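You operate a simulated robot arm through the tools that you are given. There is no shell and no other tool.

Carry out the task below with a simulated two-armed robot. There is one attempt and no reset: what you move stays moved.

JOB
At the wall panel stop the blower, the fan and the flood lamp, test the lamps, turn CONTROL off.
Fine: blower before fan; hold TEST once all three are off, before CONTROL; don't start or reset anything.

Only the result counts: the job must be done as asked and must still hold three seconds after the hand-in. Knocking over, shifting, dropping, spilling or breaking anything else fails it.

ROBOT AND FRAMES
Two 7-joint arms with fingered hands on one trunk that stands fixed in place. Base frame: the origin is at the foot of the trunk, x ahead of it, y to its left, z up. Units: mm, rad, N and s.
The left shoulder is at [20, 214, 1394], the right one opposite. With the tool pointing down near the work surface each hand reaches from about 120 to 600 mm from the base axis, measured 20 degrees to its own side. Payload 3.3 kg a hand.
The TCP of each hand is the grasp point between the finger pads, 26 mm short of the fingertips. In the tool frame z runs along the fingers and y along their closing line. The gripper opens to 132 mm. The gripper's body begins 73 mm behind the TCP. The gripper is a hand of 2 fingers: y runs from the thumb to the fingers, the wrist lies at [0, 0, -224] in the tool frame.
Orientation is told as [roll, pitch, yaw] about the base's x, y, z axes, in that order, counted from this pose: with the fingers straight down and closing along the base's y, the tool's x points along the base's -x, its y along +y and its z along -z.

CONTROLS
- The arms move only by the tool play_rows. It takes "left_series", "right_series" or both (then of equal length, played together; a hand with none holds still); each is text: rows parted by semicolons, each of 6 numbers parted by spaces: the shift along the tool's x, y, z in units of 30 mm (1.0 is 30 mm), then the turn, a rotation vector about the tool's x, y, z in units of 4 degrees (1.0 is 4 degrees). In form: x y z ax ay az; .... A call has 1 to 20 rows; each row shifts and turns the commanded pose from where the row before left it, along the tool's axes as they then stand. A call with a number of a shift or a turn outside -1 to 1 is refused whole. Each row takes 0.2 s and may step no farther than 50 mm and 0.15 rad from the row before; otherwise, the whole call is refused. A pose out of reach is approached as far as the arm can. The call stops where the force on the tool passes 40 N (or 10 N more than at its start, if that is more) or the arm is blocked; 0.2 s more then pass. In this call time passes only in rows, and 0.2 s behind the last. The reply holds the time, the measured pose of the TCP, the force on the tool along the base axes, the opening and the grip force, in the units named above and with some noise, with the torque about the TCP (base axes, N m) and any sound that the robot's microphone picked up.
- Cameras (640 x 400 px; columns grow to the right, rows downward): "scene" is now at [91.2, -38.7, 1570.1]; the picture's right is [-0.45, -0.89, 0.00], its down [-0.40, 0.20, -0.89] and it looks along [0.80, -0.40, -0.45] (base axes); focal length 316 px, centre (320, 200). "left" rides on the left gripper at [-66, -3, -99] in its tool frame; the picture's right is [0.04, -1.00, 0.00], its down [0.83, 0.03, -0.55] and it looks along [0.55, 0.02, 0.83] (tool axes); focal length 261 px, centre (320, 200). "right" rides on the right gripper at [65, -3, -99] in its tool frame; the picture's right is [0.04, 1.00, 0.00], its down [-0.83, 0.03, -0.55] and it looks along [-0.55, 0.02, 0.83] (tool axes); focal length 261 px, centre (320, 200). There is no depth. A picture from a camera that has moved, and an enlarged one, comes with that camera's place and axes in the base frame and with its lens. The place of the scene camera against the robot may be out by one fixed shift of up to 12 mm in any direction.
- get_image(camera): a new picture of that camera. It takes no simulated time.
- raise_lower(by): slides the trunk up (or, below 0, down) by that many mm; the arms and the scene camera ride with it, the base frame stays. It gives what a move gives, with no picture.
- set_fingers(finger1, thumb_bend, hand): sets how far each is bent, from 0 (flat) to 1 (curled in); at 0.3 the hand is open as for a grip, at 0.7 the pads meet at the TCP. One left out holds its place. A second passes; each finger stops where it meets its share of the squeeze, and holds until it gets a number again. It is the only way to open and close the hand. It gives what a move gives, with no picture; readings hold the bend of each and the force on the fingers (four entries, about 0 where the hand has none), thumb and palm.
- aim_head(pan, tilt): turns the head with the scene camera to pan (to the left, within 1.501 rad either way) and tilt (down, from -0.506 to 1.204), counted from straight ahead of the robot. It gives what a move gives.
- zoom(camera, box): a new picture of the part [left, top, right, bottom] of that camera's present view, enlarged. It takes no simulated time.
- close_job(): hands the job in; it is judged then, once.

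Places have to be worked out from the pictures, the camera data and where the tool is seen. Open the grippers and draw the arms clear of the work before you hand the job in, unless the task says otherwise.

The tools are called after ">>>" as name(argument=value, ...) on one line, values as JSON. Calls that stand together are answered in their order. play_rows: Moves the arms, as the interface text tells. Its arguments: {"type":"object","properties":{"left_series":{"type":"string"},"right_series":{"type":"string"}},"required":[]} The other tools are called the same way: raise_lower (by) slides the trunk up or down; set_fingers (finger1, thumb_bend, hand) moves the fingers one by one; aim_head (pan, tilt) turns the head that bears the scene camera; get_image (camera) takes a picture; zoom (camera, box) takes an enlarged picture of a part of a camera's view; close_job () hands the job in.

At the start:

```text
time_s: 0.0
left_ee_pos: [281.5, -13.3, 1425.5]
left_ee_rot: [0.0, 0.001, 0.001]
left_wrist_force: [0.6, 0.5, -0.4]
left_ft_torque: [0.02, 0.01, -0.02]
left_width: 132.1
left_finger_force: 0.1
left_shape: jaw
left_bend: [0.3, 0.3]
left_finger forces: [0.0, 0.0, 0.1, 0.0, 0.0, 0.0]
right_ee_pos: [270.1, -306.9, 1373.7]
right_ee_rot: [-0.002, -0.002, -0.002]
right_wrist_force: [0.6, 0.3, 1.0]
right_ft_torque: [-0.01, 0.0, 0.0]
right_width: 131.8
right_finger_force: 0.1
right_shape: jaw
right_bend: [0.3, 0.3]
right_finger forces: [0.0, 0.1, 0.1, 0.0, 0.0, 0.0]
trunk travel left (down, up): [-675.0, 86.0]
head pan, tilt: [-0.469, 0.463]
```

scene: 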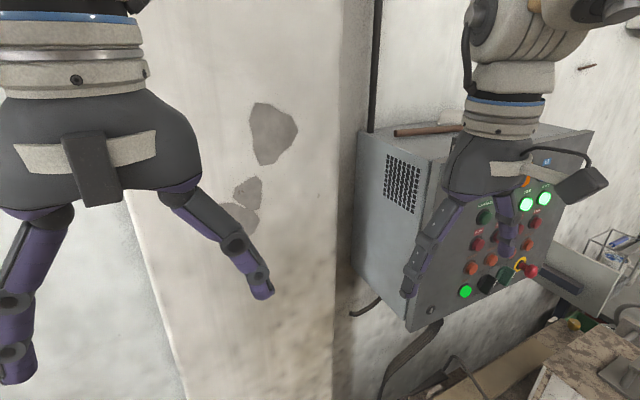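
right: 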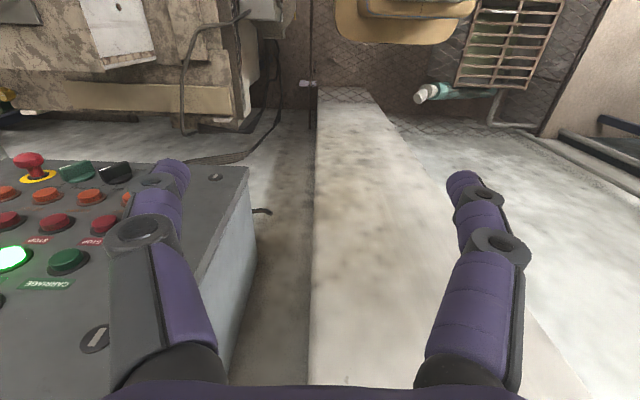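
left: 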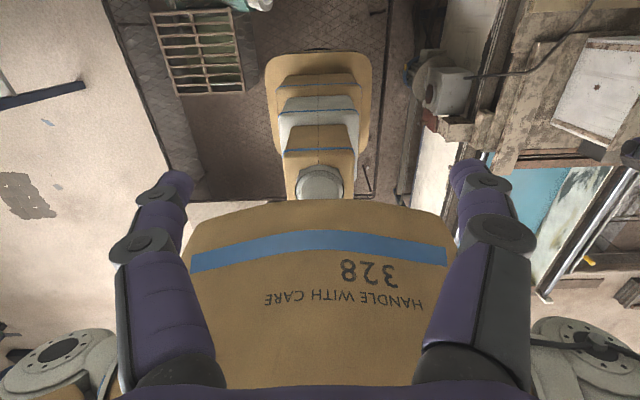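

The panel is to the right, partly hidden by the right hand. I'll zoom in on it from both views before moving.

>>> zoom(camera="scene", box=[380, 120, 600, 340])

>>> zoom(camera="right", box=[0, 130, 260, 380])

```text
1.82 times, centred on (490, 230) of scene
camera zoom: at [91.2, -38.7, 1570.1], right [-0.45, -0.89, 0.0], down [-0.4, 0.2, -0.89], along [0.8, -0.4, -0.45], focal length 575 px, centre (11, 146)
```

zoom: 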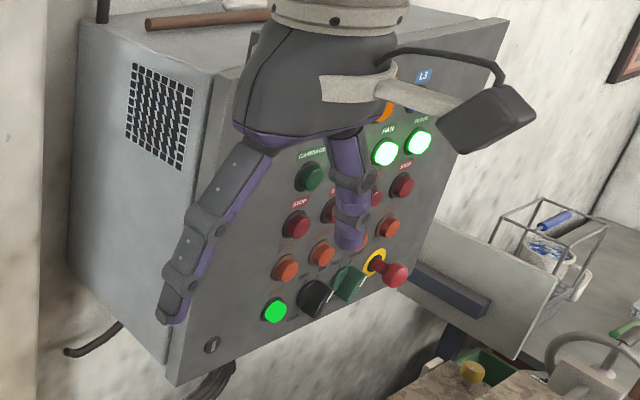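

```text
1.60 times, centred on (130, 255) of right
camera zoom: at [205.4, -309.8, 1472.6], right [-0.04, 1.0, 0.0], down [0.83, 0.03, 0.55], along [0.55, 0.02, -0.83], focal length 417 px, centre (624, 112)
```

zoom: 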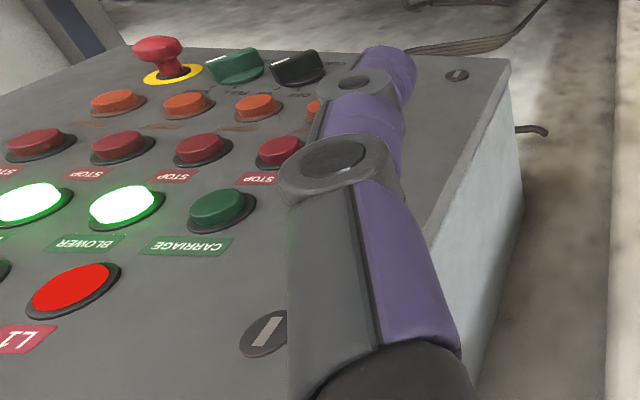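

The e-stop end of the panel is around (417,-797,1059), and the CARRIAGE button around (458,-614,1240). I'll slide both hands left so the head camera gets a clear view of the panel.

>>> play_rows(left_series="0 1 0 0 0 0;0 1 0 0 0 0;0 1 0 0 0 0;0 1 0 0 0 0;0 1 0 0 0 0;0 1 0 0 0 0;0 1 0 0 0 0;0 1 0 0 0 0;0 1 0 0 0 0;0 1 0 0 0 0", right_series="0 0 0 0 0 0;0 0 0 0 0 0;0 1 0 0 0 0;0 1 0 0 0 0;0 1 0 0 0 0;0 1 0 0 0 0;0 1 0 0 0 0;0 1 0 0 0 0;0 1 0 0 0 0;0 0 0 0 0 0")

>>> aim_head(pan=-0.8, tilt=0.45)

>>> get_image(camera="scene")

```text
time_s: 2.2
left_ee_pos: [283.1, 287.0, 1418.8]
left_ee_rot: [0.0, 0.0, -0.002]
left_wrist_force: [0.7, -0.6, -0.5]
left_ft_torque: [-0.03, -0.04, -0.01]
left_width: 131.9
left_finger_force: 0.2
left_shape: jaw
left_bend: [0.3, 0.3]
left_finger forces: [0.1, 0.1, 0.0, 0.0, 0.0, 0.1]
left hand out of reach, approached as far as the arm can: row 10
right_ee_pos: [238.4, -207.7, 1348.0]
right_ee_rot: [0.003, -0.002, -0.002]
right_wrist_force: [0.6, 0.4, -0.1]
right_ft_torque: [0.0, -0.05, -0.01]
right_width: 132.0
right_finger_force: 0.1
right_shape: jaw
right_bend: [0.3, 0.3]
right_finger forces: [0.1, 0.0, 0.1, 0.0, 0.0, 0.1]
right hand out of reach, approached as far as the arm can: row 5, 6, 7, 8, 9
trunk travel left (down, up): [-675.0, 86.0]
head pan, tilt: [-0.469, 0.463]
```

```text
time_s: 3.0
left_ee_pos: [283.4, 285.7, 1419.6]
left_ee_rot: [0.0, 0.001, -0.001]
left_wrist_force: [0.5, 0.8, -0.7]
left_ft_torque: [0.01, -0.02, 0.0]
left_width: 131.9
left_finger_force: 0.1
left_shape: jaw
left_bend: [0.3, 0.3]
left_finger forces: [0.0, 0.1, 0.0, 0.0, 0.1, 0.0]
right_ee_pos: [237.1, -207.3, 1346.9]
right_ee_rot: [0.005, -0.004, -0.002]
right_wrist_force: [-0.2, -0.8, 0.3]
right_ft_torque: [0.0, 0.02, 0.04]
right_width: 132.1
right_finger_force: 0.0
right_shape: jaw
right_bend: [0.3, 0.3]
right_finger forces: [0.0, 0.1, 0.0, 0.0, 0.1, 0.0]
trunk travel left (down, up): [-675.0, 86.0]
head pan, tilt: [-0.799, 0.45]
```

```text
taken
camera scene: at [73.6, -63.0, 1571.3], right [-0.72, -0.7, 0.0], down [-0.3, 0.31, -0.9], along [0.63, -0.65, -0.44], focal length 316 px, centre (320, 200)
```

scene: 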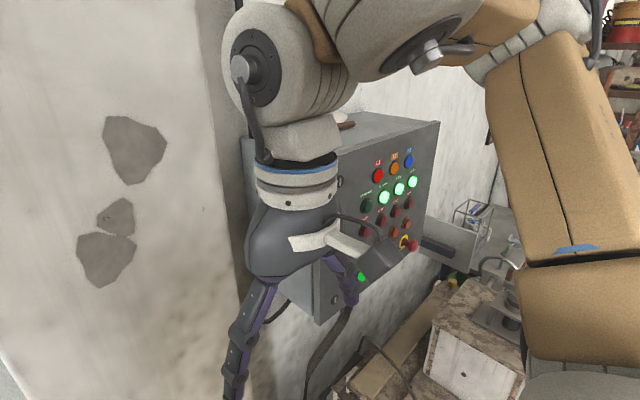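

The head view is now mostly clear. I'll zoom in to read the panel.

>>> zoom(camera="scene", box=[330, 140, 440, 210])

>>> zoom(camera="scene", box=[300, 190, 460, 300])

>>> get_image(camera="right")

```text
5.71 times, centred on (385, 175) of scene
camera zoom: at [73.6, -63.0, 1571.3], right [-0.72, -0.7, 0.0], down [-0.3, 0.31, -0.9], along [0.63, -0.65, -0.44], focal length 1807 px, centre (-51, 343)
```

zoom: 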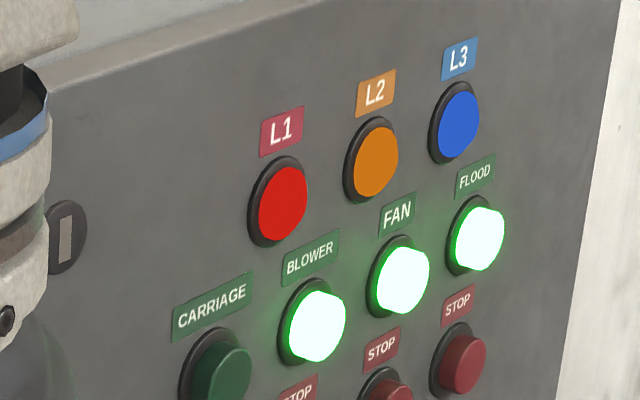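

```text
3.64 times, centred on (380, 245) of scene
camera zoom: at [73.6, -63.0, 1571.3], right [-0.72, -0.7, 0.0], down [-0.3, 0.31, -0.9], along [0.63, -0.65, -0.44], focal length 1150 px, centre (102, 36)
```

zoom: 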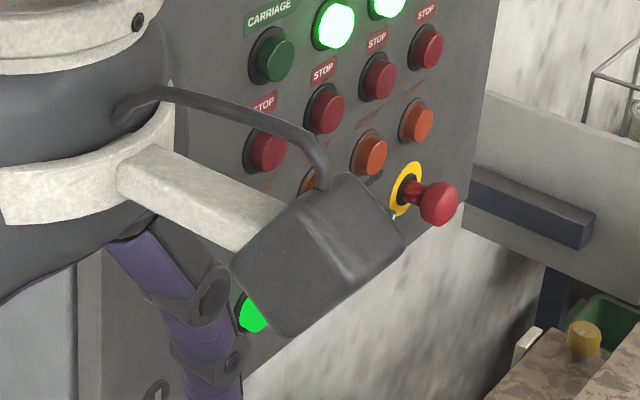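

```text
taken
camera right: at [173.0, -211.8, 1445.5], right [-0.04, 1.0, 0.0], down [0.83, 0.03, 0.56], along [0.55, 0.03, -0.83], focal length 261 px, centre (320, 200)
```

right: 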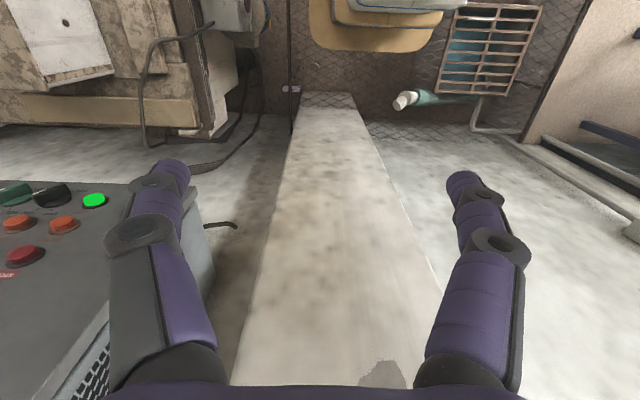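

Layout so far: L1–L3 on top, then the start row (CARRIAGE, BLOWER, FAN, FLOOD), the STOP row, an orange row, and a bottom row holding a green pilot, two selectors and the e-stop. The face is roughly vertical and faces -x. I'll move the right hand right while pitching it forward, so its camera can read the lower labels.

>>> play_rows(right_series="0 -1 0 0 0 0;0 -1 0 0 0 0;0 -1 0 0 0 0;0 -1 0 0 0 0;0 -1 0 0 -1 0;0 -1 0 0 -1 0;0 -1 0 0 -1 0;0 -1 0 0 -1 0;0 -1 0 0 -1 0;0 -1 0 0 -1 0;0 -1 0 0 -1 0;0 -1 0 0 -1 0")

>>> get_image(camera="right")

>>> get_image(camera="scene")

```text
time_s: 5.6
left_ee_pos: [281.5, 285.6, 1419.0]
left_ee_rot: [-0.001, 0.001, 0.0]
left_wrist_force: [0.3, 0.0, -1.7]
left_ft_torque: [0.0, 0.0, 0.0]
left_width: 131.5
left_finger_force: 0.1
left_shape: jaw
left_bend: [0.3, 0.3]
left_finger forces: [0.0, 0.0, 0.0, 0.0, 0.1, 0.0]
right_ee_pos: [237.5, -569.8, 1345.4]
right_ee_rot: [0.0, -0.564, -0.002]
right_wrist_force: [-0.4, -0.6, -0.2]
right_ft_torque: [0.02, -0.01, 0.01]
right_width: 131.7
right_finger_force: 0.0
right_shape: jaw
right_bend: [0.3, 0.3]
right_finger forces: [0.0, 0.0, 0.0, 0.0, 0.0, 0.0]
trunk travel left (down, up): [-675.0, 86.0]
head pan, tilt: [-0.799, 0.45]
```

```text
taken
camera right: at [130.6, -572.5, 1393.1], right [-0.03, 1.0, -0.02], down [0.41, 0.03, 0.91], along [0.91, 0.02, -0.41], focal length 261 px, centre (320, 200)
```

right: 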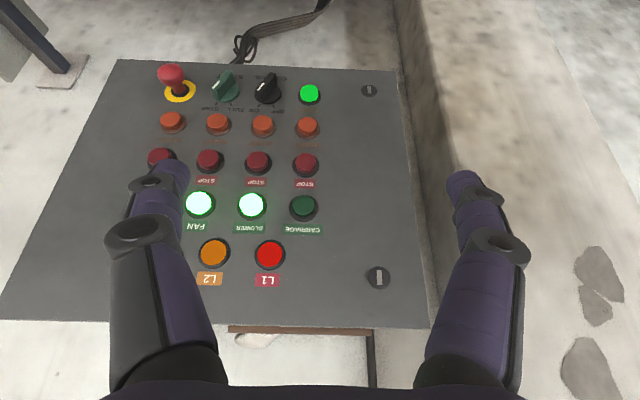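

```text
taken
camera scene: at [73.2, -64.0, 1571.3], right [-0.72, -0.7, 0.0], down [-0.3, 0.31, -0.9], along [0.63, -0.65, -0.44], focal length 316 px, centre (320, 200)
```

scene: 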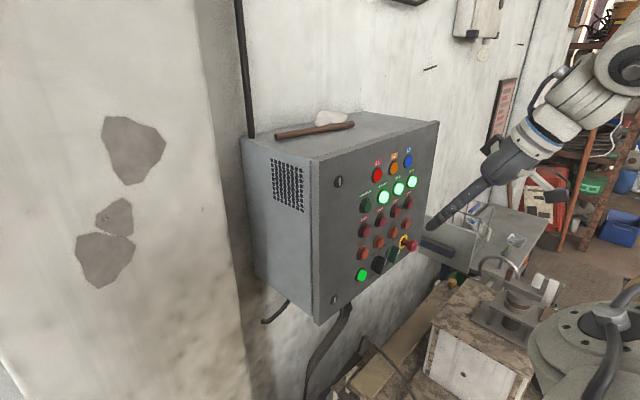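

Both cameras now see the whole panel. A stick and a lump lie on top of the box, so I'll stay clear of them. I'll zoom in on the lower labels.

>>> zoom(camera="right", box=[150, 55, 340, 175])

>>> zoom(camera="scene", box=[340, 190, 440, 290])

>>> zoom(camera="scene", box=[340, 230, 420, 280])

```text
3.33 times, centred on (245, 115) of right
camera zoom: at [130.6, -572.5, 1393.1], right [-0.03, 1.0, -0.02], down [0.41, 0.03, 0.91], along [0.91, 0.02, -0.41], focal length 869 px, centre (570, 483)
```

zoom: 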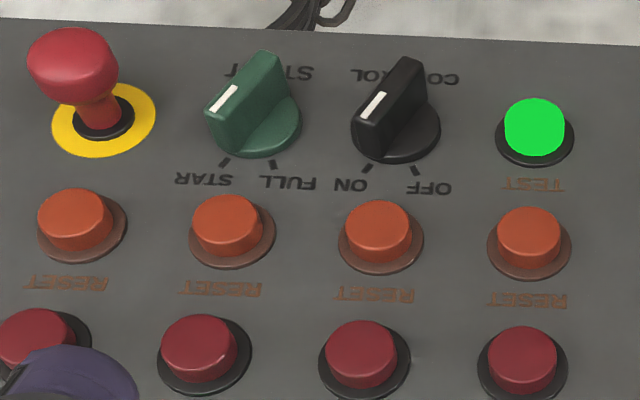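

```text
4.00 times, centred on (390, 240) of scene
camera zoom: at [73.2, -64.0, 1571.3], right [-0.72, -0.7, 0.0], down [-0.3, 0.31, -0.9], along [0.63, -0.65, -0.44], focal length 1265 px, centre (40, 40)
```

zoom: 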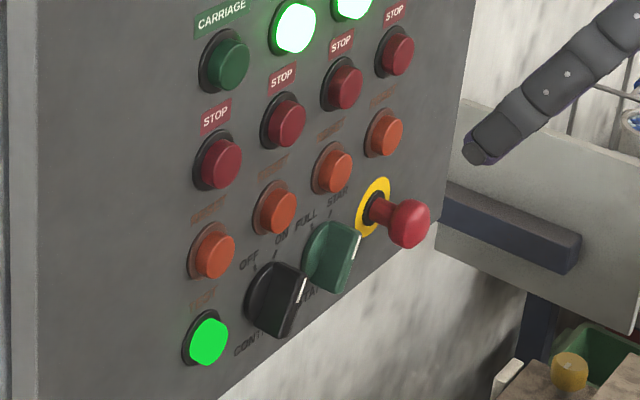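

```text
8.00 times, centred on (380, 255) of scene
camera zoom: at [73.2, -64.0, 1571.3], right [-0.72, -0.7, 0.0], down [-0.3, 0.31, -0.9], along [0.63, -0.65, -0.44], focal length 2530 px, centre (-160, -240)
```

zoom: 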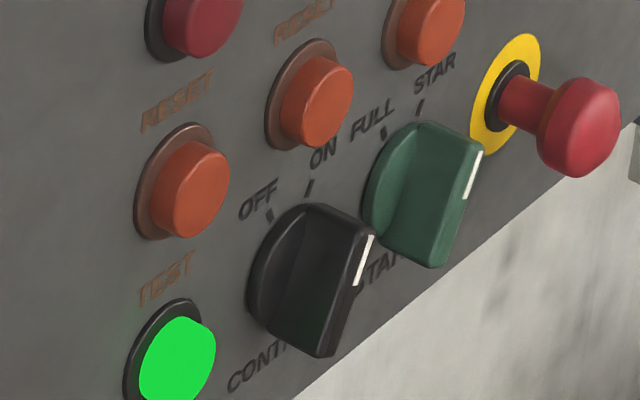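

The bottom row reads TEST (green, left), CONTROL (black selector, now at ON, with OFF up-left), START (green selector, not to be touched) and the e-stop. Before lowering the trunk for reach, I'll check what lies below the hands.

>>> get_image(camera="left")

>>> aim_head(pan=-0.8, tilt=0.9)

>>> get_image(camera="scene")

```text
taken
camera left: at [347.9, 281.8, 1518.2], right [-0.04, -1.0, 0.0], down [-0.83, 0.03, 0.55], along [-0.55, 0.02, -0.83], focal length 261 px, centre (320, 200)
```

left: 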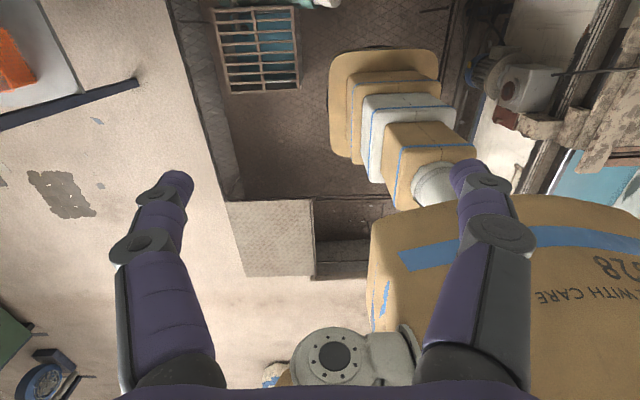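

```text
time_s: 6.5
left_ee_pos: [283.2, 286.5, 1419.6]
left_ee_rot: [-0.001, -0.001, 0.0]
left_wrist_force: [0.8, 0.3, 0.6]
left_ft_torque: [0.0, 0.04, -0.01]
left_width: 132.3
left_finger_force: 0.1
left_shape: jaw
left_bend: [0.3, 0.3]
left_finger forces: [0.1, 0.1, 0.0, 0.0, 0.0, 0.0]
right_ee_pos: [237.5, -568.7, 1345.6]
right_ee_rot: [-0.001, -0.561, -0.002]
right_wrist_force: [-0.4, -0.9, 0.4]
right_ft_torque: [-0.03, 0.03, 0.0]
right_width: 131.9
right_finger_force: 0.2
right_shape: jaw
right_bend: [0.3, 0.3]
right_finger forces: [0.0, 0.0, 0.0, 0.0, 0.1, 0.0]
trunk travel left (down, up): [-675.0, 86.0]
head pan, tilt: [-0.799, 0.901]
```

```text
taken
camera scene: at [62.0, -51.5, 1533.0], right [-0.72, -0.7, 0.0], down [-0.55, 0.56, -0.62], along [0.43, -0.45, -0.78], focal length 316 px, centre (320, 200)
```

scene: 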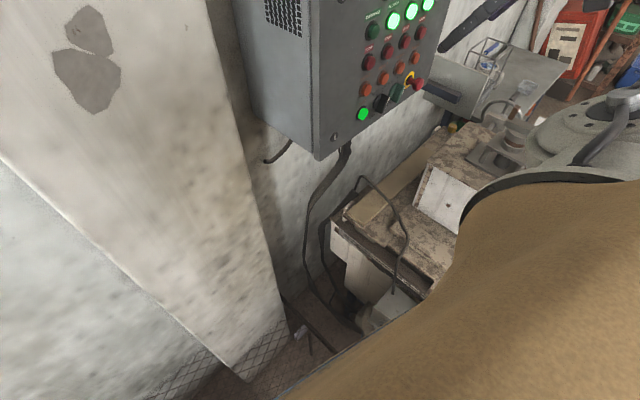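

The bench under the panel sits well below the control height, and the left side is clear. I'll lower the trunk by 150 mm so the panel is nearer shoulder height.

>>> raise_lower(by=-150)

>>> aim_head(pan=-0.85, tilt=0.4)

>>> get_image(camera="right")

>>> get_image(camera="scene")

```text
time_s: 8.3
left_ee_pos: [288.4, 284.7, 1269.2]
left_ee_rot: [-0.002, 0.008, 0.002]
left_wrist_force: [-0.4, -0.2, -0.5]
left_ft_torque: [0.0, -0.01, 0.03]
left_width: 131.6
left_finger_force: 0.1
left_shape: jaw
left_bend: [0.3, 0.3]
left_finger forces: [0.0, 0.1, 0.1, 0.0, 0.1, 0.0]
right_ee_pos: [236.1, -570.1, 1198.9]
right_ee_rot: [-0.001, -0.56, -0.001]
right_wrist_force: [0.4, -0.3, -0.6]
right_ft_torque: [-0.05, -0.02, -0.02]
right_width: 132.0
right_finger_force: 0.0
right_shape: jaw
right_bend: [0.3, 0.3]
right_finger forces: [0.0, 0.1, 0.0, 0.0, 0.0, 0.1]
trunk travel left (down, up): [-525.0, 236.0]
head pan, tilt: [-0.799, 0.901]
```

```text
time_s: 9.2
left_ee_pos: [288.4, 284.5, 1268.2]
left_ee_rot: [0.001, 0.008, 0.0]
left_wrist_force: [0.0, 0.4, -0.1]
left_ft_torque: [0.02, 0.02, -0.05]
left_width: 131.7
left_finger_force: 0.1
left_shape: jaw
left_bend: [0.3, 0.3]
left_finger forces: [0.1, 0.1, 0.0, 0.1, 0.0, 0.0]
right_ee_pos: [236.4, -570.5, 1195.8]
right_ee_rot: [0.0, -0.56, -0.002]
right_wrist_force: [0.0, -0.4, 0.5]
right_ft_torque: [0.01, 0.0, -0.01]
right_width: 132.0
right_finger_force: 0.1
right_shape: jaw
right_bend: [0.3, 0.3]
right_finger forces: [0.0, 0.1, 0.0, 0.0, 0.1, 0.0]
trunk travel left (down, up): [-525.0, 236.0]
head pan, tilt: [-0.85, 0.4]
```

```text
taken
camera right: at [129.6, -573.4, 1245.6], right [-0.03, 1.0, -0.02], down [0.41, 0.03, 0.91], along [0.91, 0.02, -0.41], focal length 261 px, centre (320, 200)
```

right: 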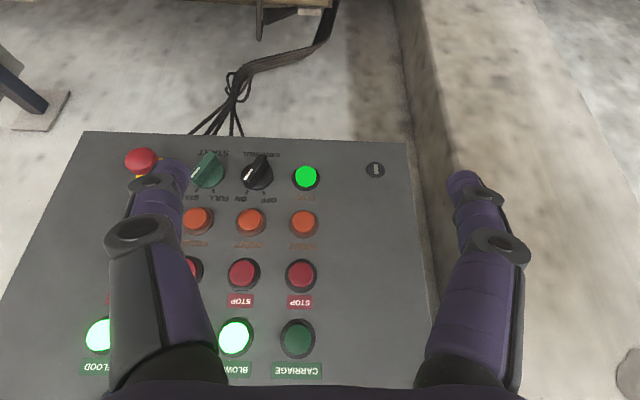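

```text
taken
camera scene: at [74.7, -66.8, 1425.8], right [-0.75, -0.66, 0.0], down [-0.26, 0.29, -0.92], along [0.61, -0.69, -0.39], focal length 316 px, centre (320, 200)
```

scene: 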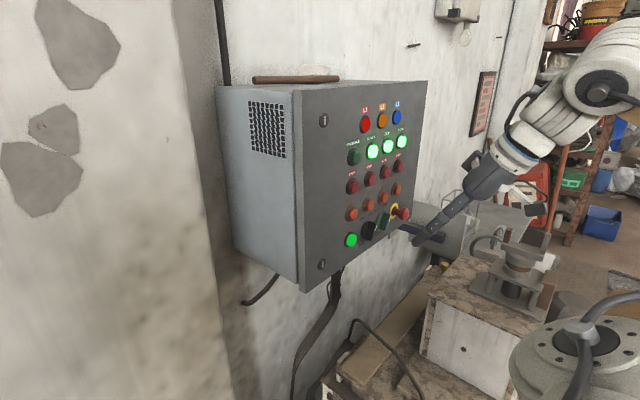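

That gives a clean vertical stereo baseline of about 147 mm. I'll zoom in for accurate pixel positions of the controls.

>>> zoom(camera="right", box=[100, 120, 340, 280])

>>> zoom(camera="right", box=[80, 230, 340, 400])

```text
2.50 times, centred on (220, 200) of right
camera zoom: at [129.6, -573.4, 1245.6], right [-0.03, 1.0, -0.02], down [0.41, 0.03, 0.91], along [0.91, 0.02, -0.41], focal length 652 px, centre (570, 200)
```

zoom: 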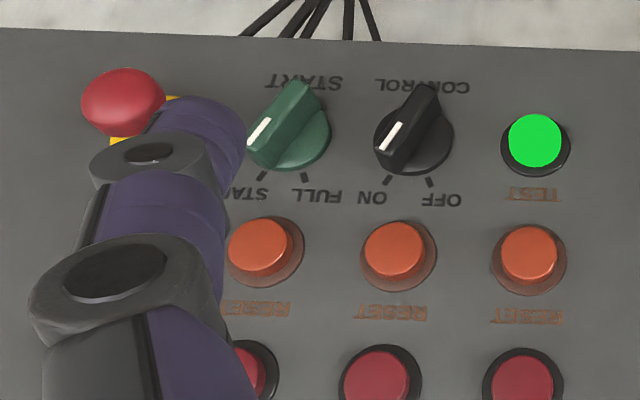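

```text
2.35 times, centred on (210, 315) of right
camera zoom: at [129.6, -573.4, 1245.6], right [-0.03, 1.0, -0.02], down [0.41, 0.03, 0.91], along [0.91, 0.02, -0.41], focal length 613 px, centre (579, -71)
```

zoom: 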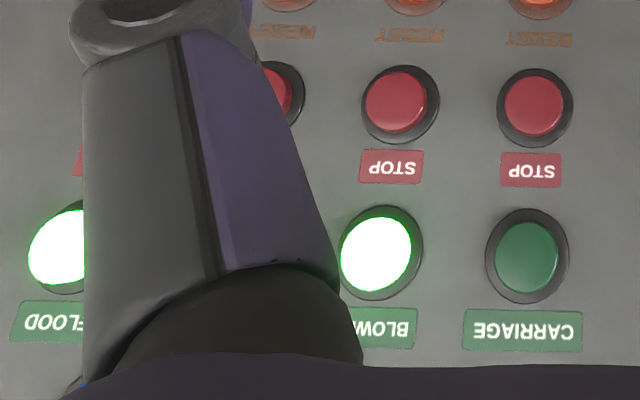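

Triangulation gives these positions: STOP row at z≈1202, x≈438, with columns at y≈-587 (carriage), -654 (blower), -719 (fan) and about -785 (flood); TEST at (437,-586,1072); CONTROL at about y=-653, z≈1070. I'll close the fingers into a poker and pitch the hand to horizontal in front of the blower STOP.

>>> set_fingers(hand="right", finger1=0.7, thumb_bend=0.7)

>>> play_rows(right_series="0 -0.187 0 0 -0.965 0;0 -0.187 0 0 -0.965 0;0 -0.187 0 0 -0.965 0;0 -0.187 0 0 -0.965 0;0 -0.187 0 0 -0.965 0;0 -0.187 0 0 -0.965 0;0 -0.187 0 0 -0.965 0;0 -0.187 0 0 -0.965 0;0 -0.187 0 0 -0.965 0;0 -0.187 0 0 -0.965 0;0 -0.187 0 0 -0.965 0;0 -0.187 0 0 -0.965 0;0 -0.187 0 0 -0.965 0;0 -0.187 0 0 -0.965 0;0 -0.187 0 0 -0.965 0")

>>> get_image(camera="right")

>>> get_image(camera="scene")

```text
time_s: 10.2
left_ee_pos: [288.1, 284.8, 1267.5]
left_ee_rot: [0.0, 0.006, -0.001]
left_wrist_force: [-0.3, 0.0, 0.4]
left_ft_torque: [0.03, -0.01, 0.0]
left_width: 131.9
left_finger_force: 0.0
left_shape: jaw
left_bend: [0.3, 0.3]
left_finger forces: [0.0, 0.1, 0.0, 0.0, 0.0, 0.0]
right_ee_pos: [236.5, -570.7, 1196.4]
right_ee_rot: [0.001, -0.559, -0.002]
right_wrist_force: [0.5, 0.2, -0.7]
right_ft_torque: [0.03, -0.02, 0.0]
right_width: 2.5
right_finger_force: 0.1
right_shape: fingers
right_bend: [0.7, 0.7]
right_finger forces: [0.1, 0.0, 0.0, 0.0, 0.0, 0.1]
trunk travel left (down, up): [-525.0, 236.0]
head pan, tilt: [-0.85, 0.4]
```

```text
time_s: 13.4
left_ee_pos: [288.5, 284.3, 1268.2]
left_ee_rot: [-0.001, 0.006, 0.001]
left_wrist_force: [0.0, 0.5, -0.3]
left_ft_torque: [0.0, 0.02, 0.02]
left_width: 132.0
left_finger_force: 0.1
left_shape: jaw
left_bend: [0.3, 0.3]
left_finger forces: [0.1, 0.1, 0.1, 0.0, 0.1, 0.0]
right_ee_pos: [236.9, -653.9, 1196.7]
right_ee_rot: [2.683, -1.571, -2.684]
right_wrist_force: [0.5, 0.3, -0.4]
right_ft_torque: [0.0, 0.02, 0.0]
right_width: 2.2
right_finger_force: 0.2
right_shape: fingers
right_bend: [0.7, 0.7]
right_finger forces: [0.0, 0.0, 0.0, 0.1, 0.0, 0.1]
trunk travel left (down, up): [-525.0, 236.0]
head pan, tilt: [-0.85, 0.4]
```

```text
taken
camera right: at [138.4, -657.4, 1131.6], right [0.0, 1.0, -0.04], down [-0.55, 0.04, 0.83], along [0.83, 0.02, 0.55], focal length 261 px, centre (320, 200)
```

right: 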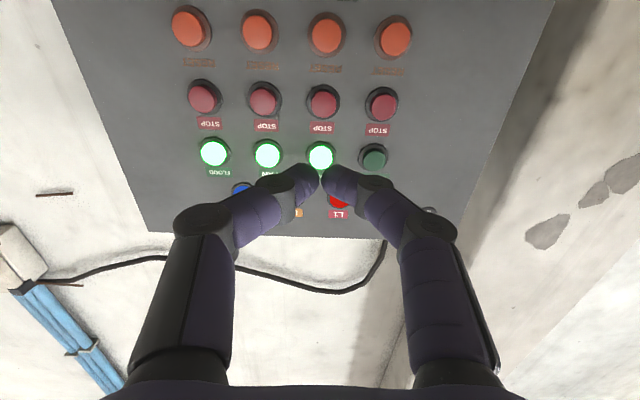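

```text
taken
camera scene: at [74.7, -67.1, 1425.9], right [-0.75, -0.66, 0.0], down [-0.26, 0.29, -0.92], along [0.61, -0.69, -0.39], focal length 316 px, centre (320, 200)
```

scene: 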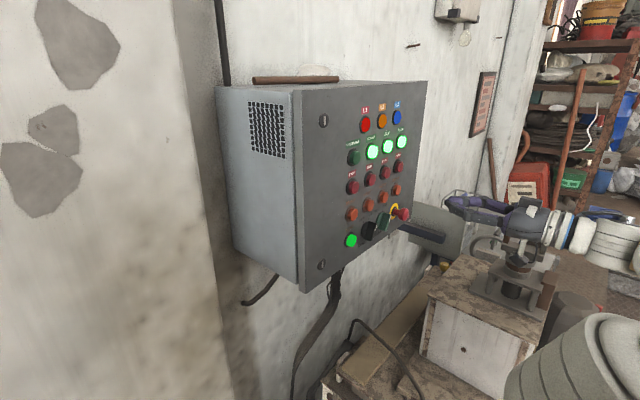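

The hand now points straight at the panel. I'll zoom in to refine the STOP centres from this third viewpoint.

>>> zoom(camera="right", box=[170, 60, 410, 210])

>>> zoom(camera="scene", box=[330, 90, 430, 260])

```text
2.67 times, centred on (290, 135) of right
camera zoom: at [138.4, -657.4, 1131.6], right [0.0, 1.0, -0.04], down [-0.55, 0.04, 0.83], along [0.83, 0.02, 0.55], focal length 695 px, centre (400, 373)
```

zoom: 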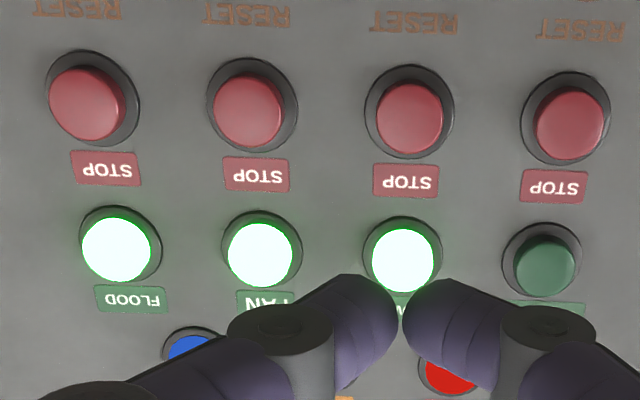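

```text
2.35 times, centred on (380, 175) of scene
camera zoom: at [74.7, -67.1, 1425.9], right [-0.75, -0.66, 0.0], down [-0.26, 0.29, -0.92], along [0.61, -0.69, -0.39], focal length 744 px, centre (179, 259)
```

zoom: 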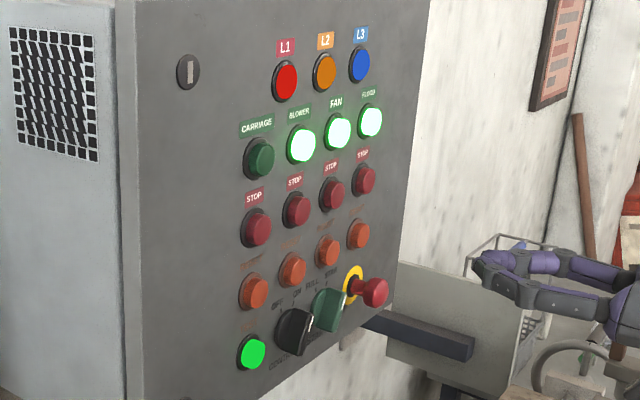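

All four STOP faces agree at z≈1202, x≈437, with y = -585, -652, -719 and -785. I'll line up on the blower STOP and approach to about 8 mm short of it.

>>> play_rows(right_series="-0.177 0.07 0 0 0 0;0 0 0.9 0 0 0;0 0 0.9 0 0 0;0 0 0.9 0 0 0;0 0 0.9 0 0 0;0 0 0.9 0 0 0;0 0 0.7 0 0 0;0 0 0 0 0 0")

>>> get_image(camera="right")

>>> zoom(camera="scene", box=[330, 90, 470, 260])

```text
time_s: 15.2
left_ee_pos: [288.1, 285.5, 1267.5]
left_ee_rot: [0.001, 0.008, -0.001]
left_wrist_force: [-0.2, -0.1, -0.2]
left_ft_torque: [-0.02, -0.03, -0.02]
left_width: 132.1
left_finger_force: 0.1
left_shape: jaw
left_bend: [0.3, 0.3]
left_finger forces: [0.1, 0.0, 0.0, 0.0, 0.1, 0.0]
right_ee_pos: [392.2, -653.4, 1203.8]
right_ee_rot: [1.603, -1.569, -1.604]
right_wrist_force: [1.3, -0.8, -0.5]
right_ft_torque: [0.01, 0.02, -0.03]
right_width: 2.0
right_finger_force: 0.0
right_shape: fingers
right_bend: [0.7, 0.7]
right_finger forces: [0.0, 0.1, 0.0, 0.0, 0.0, 0.0]
trunk travel left (down, up): [-525.0, 236.0]
head pan, tilt: [-0.85, 0.4]
```

```text
taken
camera right: at [294.0, -656.4, 1137.5], right [0.0, 1.0, -0.04], down [-0.55, 0.03, 0.83], along [0.83, 0.02, 0.55], focal length 261 px, centre (320, 200)
```

right: 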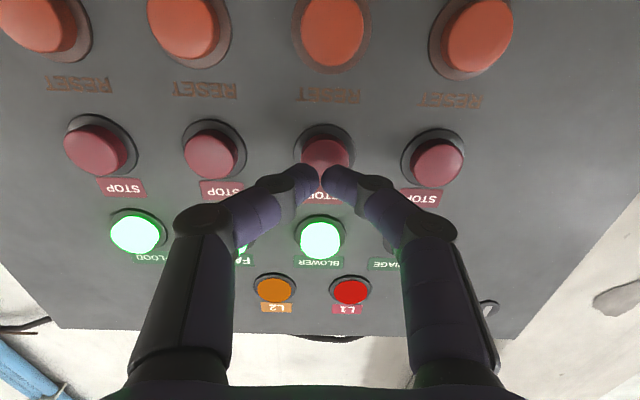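

```text
2.35 times, centred on (400, 175) of scene
camera zoom: at [74.5, -66.8, 1425.9], right [-0.75, -0.66, 0.0], down [-0.26, 0.29, -0.92], along [0.61, -0.69, -0.39], focal length 744 px, centre (132, 259)
```

zoom: 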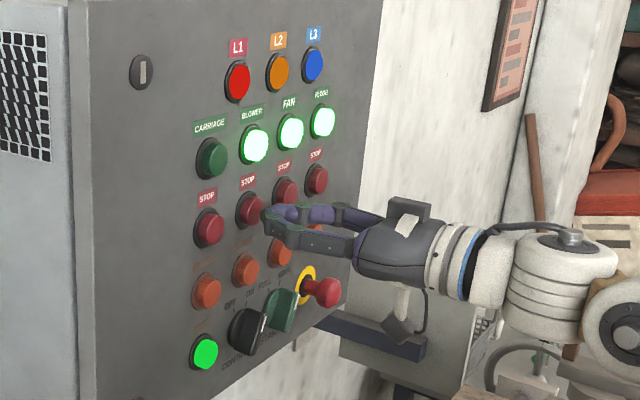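

The tip is aligned on the blower STOP with roughly 15 mm of gap. I'll press in small steps and watch the force and sound.

>>> play_rows(right_series="0 0 0.3 0 0 0;0 0 0.15 0 0 0;0 0 0.1 0 0 0;0 0 0.1 0 0 0;0 0 0.1 0 0 0")

>>> get_image(camera="right")

```text
time_s: 16.4
left_ee_pos: [282.9, 284.4, 1269.6]
left_ee_rot: [0.0, 0.004, 0.001]
left_wrist_force: [-0.6, -0.1, 0.0]
left_ft_torque: [0.01, 0.01, 0.03]
left_width: 132.0
left_finger_force: 0.0
left_shape: jaw
left_bend: [0.3, 0.3]
left_finger forces: [0.0, 0.1, 0.0, 0.0, 0.0, 0.0]
right_ee_pos: [409.5, -654.1, 1203.2]
right_ee_rot: [2.48, -1.57, -2.486]
right_wrist_force: [-33.8, 0.0, -5.3]
right_ft_torque: [-0.02, -0.04, -0.09]
right_width: 0.0
right_finger_force: 17.6
right_shape: fingers
right_bend: [0.72, 0.71]
right_finger forces: [15.3, 0.0, 0.0, 0.0, 20.2, 0.0]
trunk travel left (down, up): [-525.0, 236.0]
head pan, tilt: [-0.85, 0.4]
heard: click
```

```text
taken
camera right: at [311.7, -657.3, 1138.2], right [0.0, 1.0, -0.04], down [-0.55, 0.04, 0.83], along [0.83, 0.02, 0.55], focal length 261 px, centre (320, 200)
```

right: 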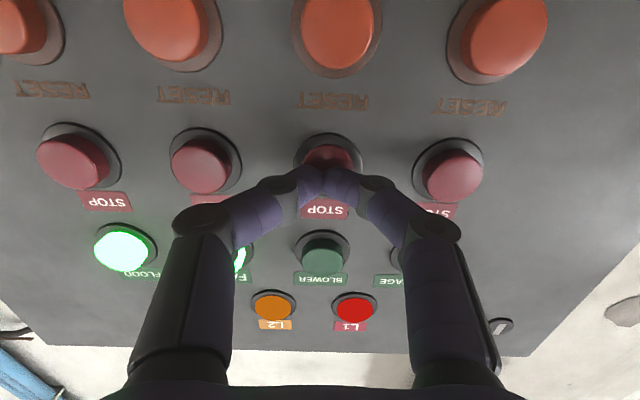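

A click was heard and the BLOWER lamp went dark. I'll back off 30 mm, shift across to the fan column and check the panel before pressing.

>>> play_rows(right_series="0 0 -0.6 0 0 0;0 0 -0.4 0 0 0;0 -0.73 0 0 0 0;0 -0.73 0 0 0 0;0 -0.73 0 0 0 0;0 0 0 0 0 0")

>>> get_image(camera="right")

>>> zoom(camera="scene", box=[330, 90, 470, 260])

```text
time_s: 17.8
left_ee_pos: [287.9, 283.9, 1267.4]
left_ee_rot: [-0.003, 0.006, 0.0]
left_wrist_force: [0.1, -0.5, 0.1]
left_ft_torque: [0.02, -0.01, 0.01]
left_width: 132.0
left_finger_force: 0.2
left_shape: jaw
left_bend: [0.3, 0.3]
left_finger forces: [0.0, 0.0, 0.0, 0.0, 0.1, 0.0]
right_ee_pos: [383.9, -717.9, 1203.6]
right_ee_rot: [2.284, -1.572, -2.287]
right_wrist_force: [-0.1, -0.4, 0.8]
right_ft_torque: [0.01, -0.02, 0.03]
right_width: 1.5
right_finger_force: 0.2
right_shape: fingers
right_bend: [0.7, 0.7]
right_finger forces: [0.1, 0.0, 0.0, 0.0, 0.0, 0.1]
trunk travel left (down, up): [-525.0, 236.0]
head pan, tilt: [-0.85, 0.4]
```

```text
taken
camera right: at [286.3, -721.6, 1137.6], right [0.0, 1.0, -0.04], down [-0.55, 0.03, 0.83], along [0.83, 0.02, 0.55], focal length 261 px, centre (320, 200)
```

right: 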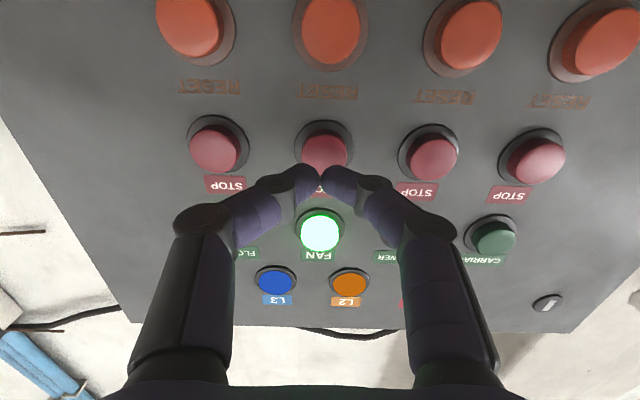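

```text
2.35 times, centred on (400, 175) of scene
camera zoom: at [74.4, -66.5, 1425.9], right [-0.75, -0.66, 0.0], down [-0.26, 0.29, -0.92], along [0.61, -0.69, -0.39], focal length 744 px, centre (132, 259)
```

zoom: 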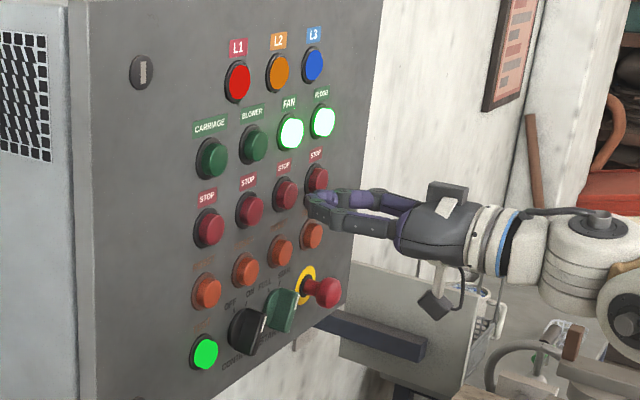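

The blower stays off, and FAN and FLOOD are still lit. The tip is aligned on the fan STOP, so I'll press it in small steps.

>>> play_rows(right_series="0 0 0.5 0 0 0;0 0 0.2 0 0 0;0 0 0.1 0 0 0;0 0 0.1 0 0 0;0 0 0.1 0 0 0;0 0 0.03 0 0 0")

>>> get_image(camera="right")

```text
time_s: 19.2
left_ee_pos: [283.2, 283.7, 1269.7]
left_ee_rot: [0.001, 0.004, -0.001]
left_wrist_force: [-0.7, 0.0, -0.4]
left_ft_torque: [-0.01, 0.01, -0.02]
left_width: 132.3
left_finger_force: 0.1
left_shape: jaw
left_bend: [0.3, 0.3]
left_finger forces: [0.0, 0.1, 0.1, 0.0, 0.0, 0.0]
right_ee_pos: [409.4, -719.8, 1203.2]
right_ee_rot: [3.078, -1.568, -3.086]
right_wrist_force: [-35.0, -4.3, -3.9]
right_ft_torque: [0.04, 0.16, -0.24]
right_width: 0.0
right_finger_force: 18.8
right_shape: fingers
right_bend: [0.72, 0.71]
right_finger forces: [12.9, 0.1, 0.0, 0.0, 24.1, 0.1]
trunk travel left (down, up): [-525.0, 236.0]
head pan, tilt: [-0.85, 0.4]
heard: click
```

```text
taken
camera right: at [311.8, -722.7, 1137.0], right [0.01, 1.0, -0.04], down [-0.56, 0.04, 0.83], along [0.83, 0.02, 0.55], focal length 261 px, centre (320, 200)
```

right: 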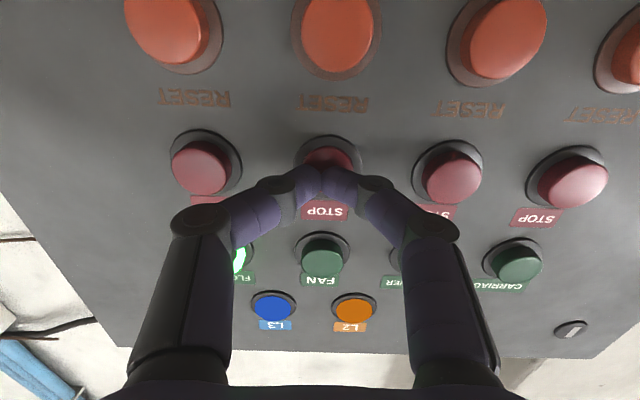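

The fan is off and a click was heard. I'll retract and move to the flood column.

>>> play_rows(right_series="0 0 -0.6 0 0 0;0 0 -0.43 0 0 0;0 -0.73 0 0 0 0;0 -0.73 0 0 0 0;0 -0.73 0 0 0 0;0 0 0 0 0 0")

>>> get_image(camera="right")

>>> zoom(camera="scene", box=[330, 90, 470, 260])

```text
time_s: 20.6
left_ee_pos: [288.2, 284.9, 1267.4]
left_ee_rot: [-0.003, 0.007, 0.0]
left_wrist_force: [-0.3, -0.3, 0.3]
left_ft_torque: [0.0, 0.0, 0.01]
left_width: 131.8
left_finger_force: 0.0
left_shape: jaw
left_bend: [0.3, 0.3]
left_finger forces: [0.1, 0.0, 0.0, 0.0, 0.0, 0.0]
right_ee_pos: [383.5, -782.5, 1203.5]
right_ee_rot: [-2.181, -1.571, 2.18]
right_wrist_force: [-0.8, -0.1, -0.3]
right_ft_torque: [0.0, -0.01, -0.04]
right_width: 1.3
right_finger_force: 0.1
right_shape: fingers
right_bend: [0.7, 0.7]
right_finger forces: [0.0, 0.0, 0.1, 0.0, 0.0, 0.0]
trunk travel left (down, up): [-525.0, 236.0]
head pan, tilt: [-0.85, 0.4]
```

```text
taken
camera right: at [285.0, -786.1, 1136.9], right [0.0, 1.0, -0.04], down [-0.55, 0.04, 0.83], along [0.83, 0.02, 0.55], focal length 261 px, centre (320, 200)
```

right: 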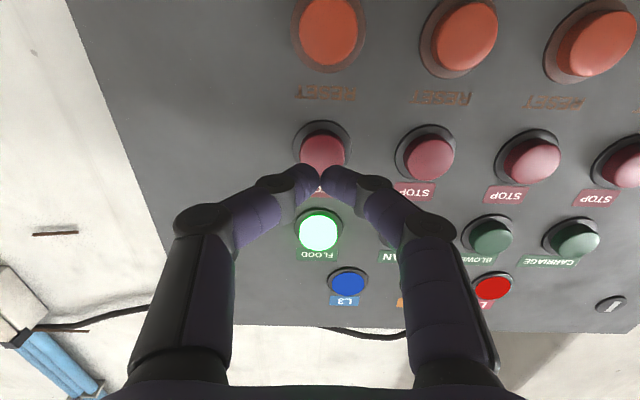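

```text
2.35 times, centred on (400, 175) of scene
camera zoom: at [74.1, -66.4, 1426.0], right [-0.75, -0.66, 0.0], down [-0.26, 0.29, -0.92], along [0.61, -0.69, -0.39], focal length 744 px, centre (132, 259)
```

zoom: 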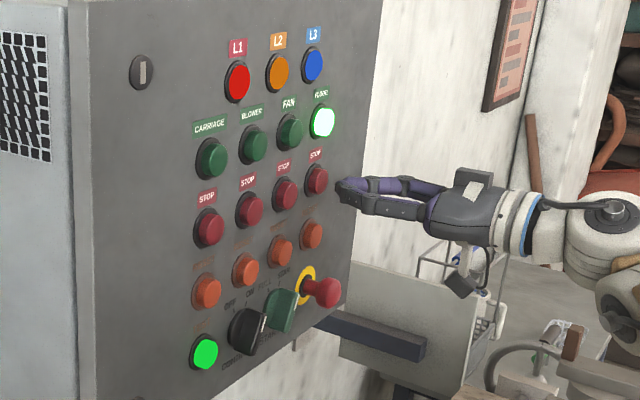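

Only FLOOD is still lit. I'll press its STOP, with a -2 mm y correction.

>>> play_rows(right_series="0 -0.05 0.5 0 0 0;0 0 0.2 0 0 0;0 0 0.1 0 0 0;0 0 0.1 0 0 0;0 0 0.1 0 0 0;0 0 0.03 0 0 0")

>>> get_image(camera="right")

```text
time_s: 22.0
left_ee_pos: [283.9, 284.1, 1269.1]
left_ee_rot: [0.001, 0.003, 0.0]
left_wrist_force: [0.4, -0.4, 0.1]
left_ft_torque: [0.01, 0.01, -0.01]
left_width: 132.0
left_finger_force: 0.1
left_shape: jaw
left_bend: [0.3, 0.3]
left_finger forces: [0.0, 0.1, 0.1, 0.0, 0.0, 0.0]
right_ee_pos: [410.7, -787.2, 1202.7]
right_ee_rot: [-2.583, -1.57, 2.579]
right_wrist_force: [-33.0, 3.0, -8.8]
right_ft_torque: [-0.01, 0.21, 0.04]
right_width: 0.0
right_finger_force: 19.0
right_shape: fingers
right_bend: [0.73, 0.71]
right_finger forces: [20.6, 0.0, 0.1, 0.0, 16.5, 0.0]
trunk travel left (down, up): [-525.0, 236.0]
head pan, tilt: [-0.85, 0.4]
heard: click
```

```text
taken
camera right: at [312.6, -790.0, 1137.8], right [0.0, 1.0, -0.04], down [-0.55, 0.04, 0.83], along [0.83, 0.02, 0.55], focal length 261 px, centre (320, 200)
```

right: 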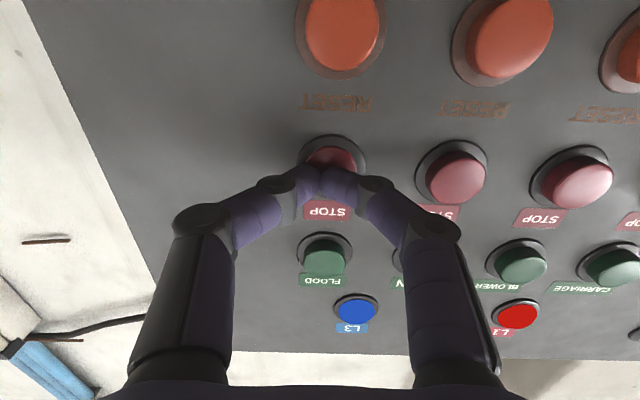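

All three are now off. I'll retract well clear, move across and down to face TEST, and check the panel state.

>>> play_rows(right_series="0 0 -0.6 0 0 0;0 0 -0.8 0 0 0;0 0 -0.9 0 0 0;0 0 -0.9 0 0 0;0 0 -0.7 0 0 0;0.546 0.835 0 0 0 0;0.546 0.835 0 0 0 0;0.546 0.835 0 0 0 0;0.546 0.835 0 0 0 0;0.546 0.835 0 0 0 0;0.546 0.835 0 0 0 0;0.546 0.835 0 0 0 0;0.546 0.835 0 0 0 0;0 0 0 0 0 0")

>>> get_image(camera="right")

>>> get_image(camera="scene")

>>> zoom(camera="scene", box=[330, 90, 470, 260])

```text
time_s: 25.0
left_ee_pos: [288.8, 283.7, 1267.0]
left_ee_rot: [0.0, 0.007, 0.001]
left_wrist_force: [-0.6, -0.4, 0.1]
left_ft_torque: [0.03, 0.01, 0.0]
left_width: 132.0
left_finger_force: 0.1
left_shape: jaw
left_bend: [0.3, 0.3]
left_finger forces: [0.1, 0.0, 0.0, 0.0, 0.0, 0.0]
right_ee_pos: [299.8, -584.5, 1072.3]
right_ee_rot: [1.592, -1.569, -1.596]
right_wrist_force: [-0.3, 0.0, -0.1]
right_ft_torque: [0.0, 0.0, 0.0]
right_width: 1.6
right_finger_force: 0.1
right_shape: fingers
right_bend: [0.7, 0.7]
right_finger forces: [0.1, 0.0, 0.0, 0.0, 0.1, 0.1]
trunk travel left (down, up): [-525.0, 236.0]
head pan, tilt: [-0.85, 0.4]
```

```text
taken
camera right: at [202.4, -587.3, 1005.9], right [0.0, 1.0, -0.04], down [-0.55, 0.04, 0.83], along [0.83, 0.02, 0.55], focal length 261 px, centre (320, 200)
```

right: 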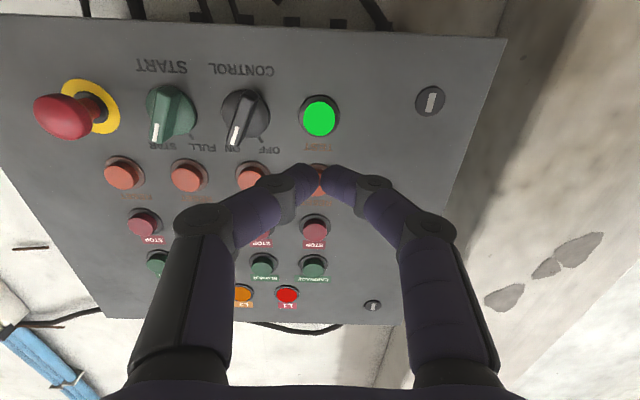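

```text
taken
camera scene: at [74.5, -66.9, 1425.9], right [-0.75, -0.66, 0.0], down [-0.26, 0.29, -0.92], along [0.61, -0.69, -0.39], focal length 316 px, centre (320, 200)
```

scene: 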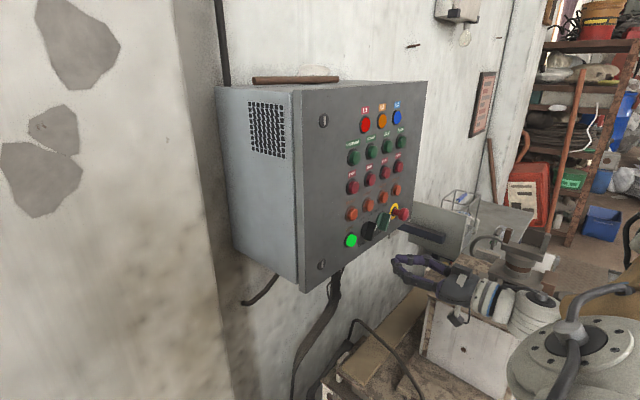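

```text
2.35 times, centred on (400, 175) of scene
camera zoom: at [74.5, -66.9, 1425.9], right [-0.75, -0.66, 0.0], down [-0.26, 0.29, -0.92], along [0.61, -0.69, -0.39], focal length 744 px, centre (132, 259)
```

zoom: 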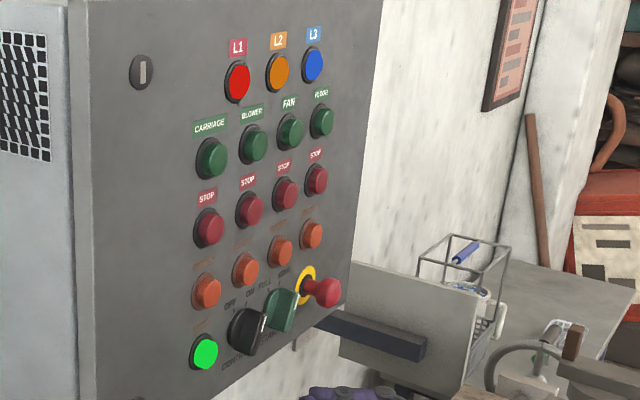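

All three start lamps are dark. TEST measures at (437,-586,1072), in line with the tip. I'll approach it, press it and hold for about 3 s.

>>> play_rows(right_series="0 -0.04 0.8 0 0 0;0 0 0.8 0 0 0;0 0 0.8 0 0 0;0 0 0.6 0 0 0;0 0 0.3 0 0 0;0 0 0.2 0 0 0;0 0 0.1 0 0 0;0 0 0.1 0 0 0;0 0 0.1 0 0 0")

>>> get_image(camera="right")

>>> zoom(camera="scene", box=[330, 90, 470, 260])

```text
time_s: 27.0
left_ee_pos: [282.6, 284.1, 1268.6]
left_ee_rot: [0.001, 0.003, 0.001]
left_wrist_force: [0.0, -0.4, 1.1]
left_ft_torque: [-0.04, -0.02, 0.02]
left_width: 132.0
left_finger_force: 0.2
left_shape: jaw
left_bend: [0.3, 0.3]
left_finger forces: [0.0, 0.0, 0.0, 0.1, 0.1, 0.1]
right_ee_pos: [408.5, -587.8, 1072.7]
right_ee_rot: [-2.76, -1.57, 2.756]
right_wrist_force: [-33.9, -2.8, 2.4]
right_ft_torque: [0.01, -0.05, -0.19]
right_width: 0.9
right_finger_force: 17.5
right_shape: fingers
right_bend: [0.71, 0.71]
right_finger forces: [11.7, 0.0, 0.0, 0.1, 22.7, 0.0]
trunk travel left (down, up): [-525.0, 236.0]
head pan, tilt: [-0.85, 0.4]
heard: click
```

```text
taken
camera right: at [311.3, -590.7, 1006.6], right [0.0, 1.0, -0.04], down [-0.55, 0.04, 0.83], along [0.83, 0.02, 0.55], focal length 261 px, centre (320, 200)
```

right: 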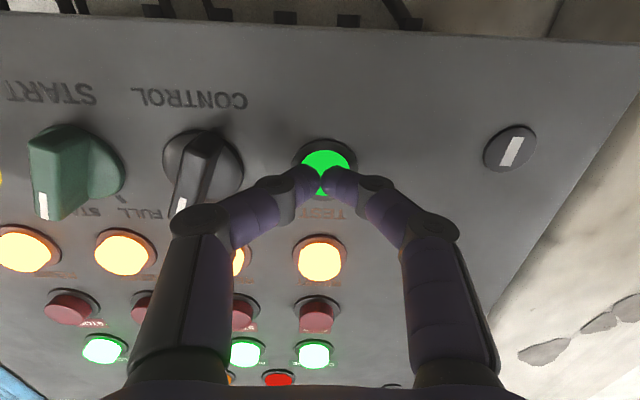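

```text
2.35 times, centred on (400, 175) of scene
camera zoom: at [68.5, -67.2, 1426.2], right [-0.75, -0.66, 0.0], down [-0.25, 0.29, -0.92], along [0.61, -0.69, -0.39], focal length 744 px, centre (132, 259)
```

zoom: 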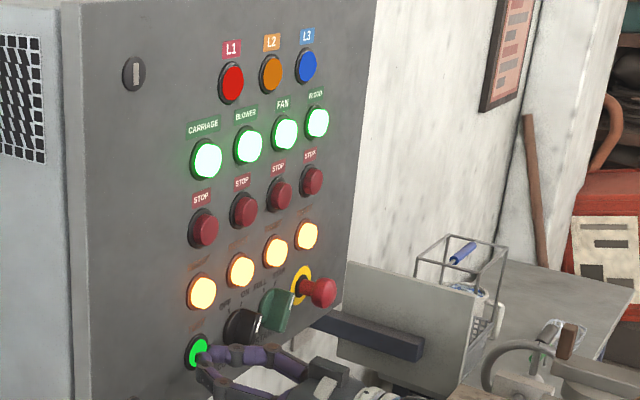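

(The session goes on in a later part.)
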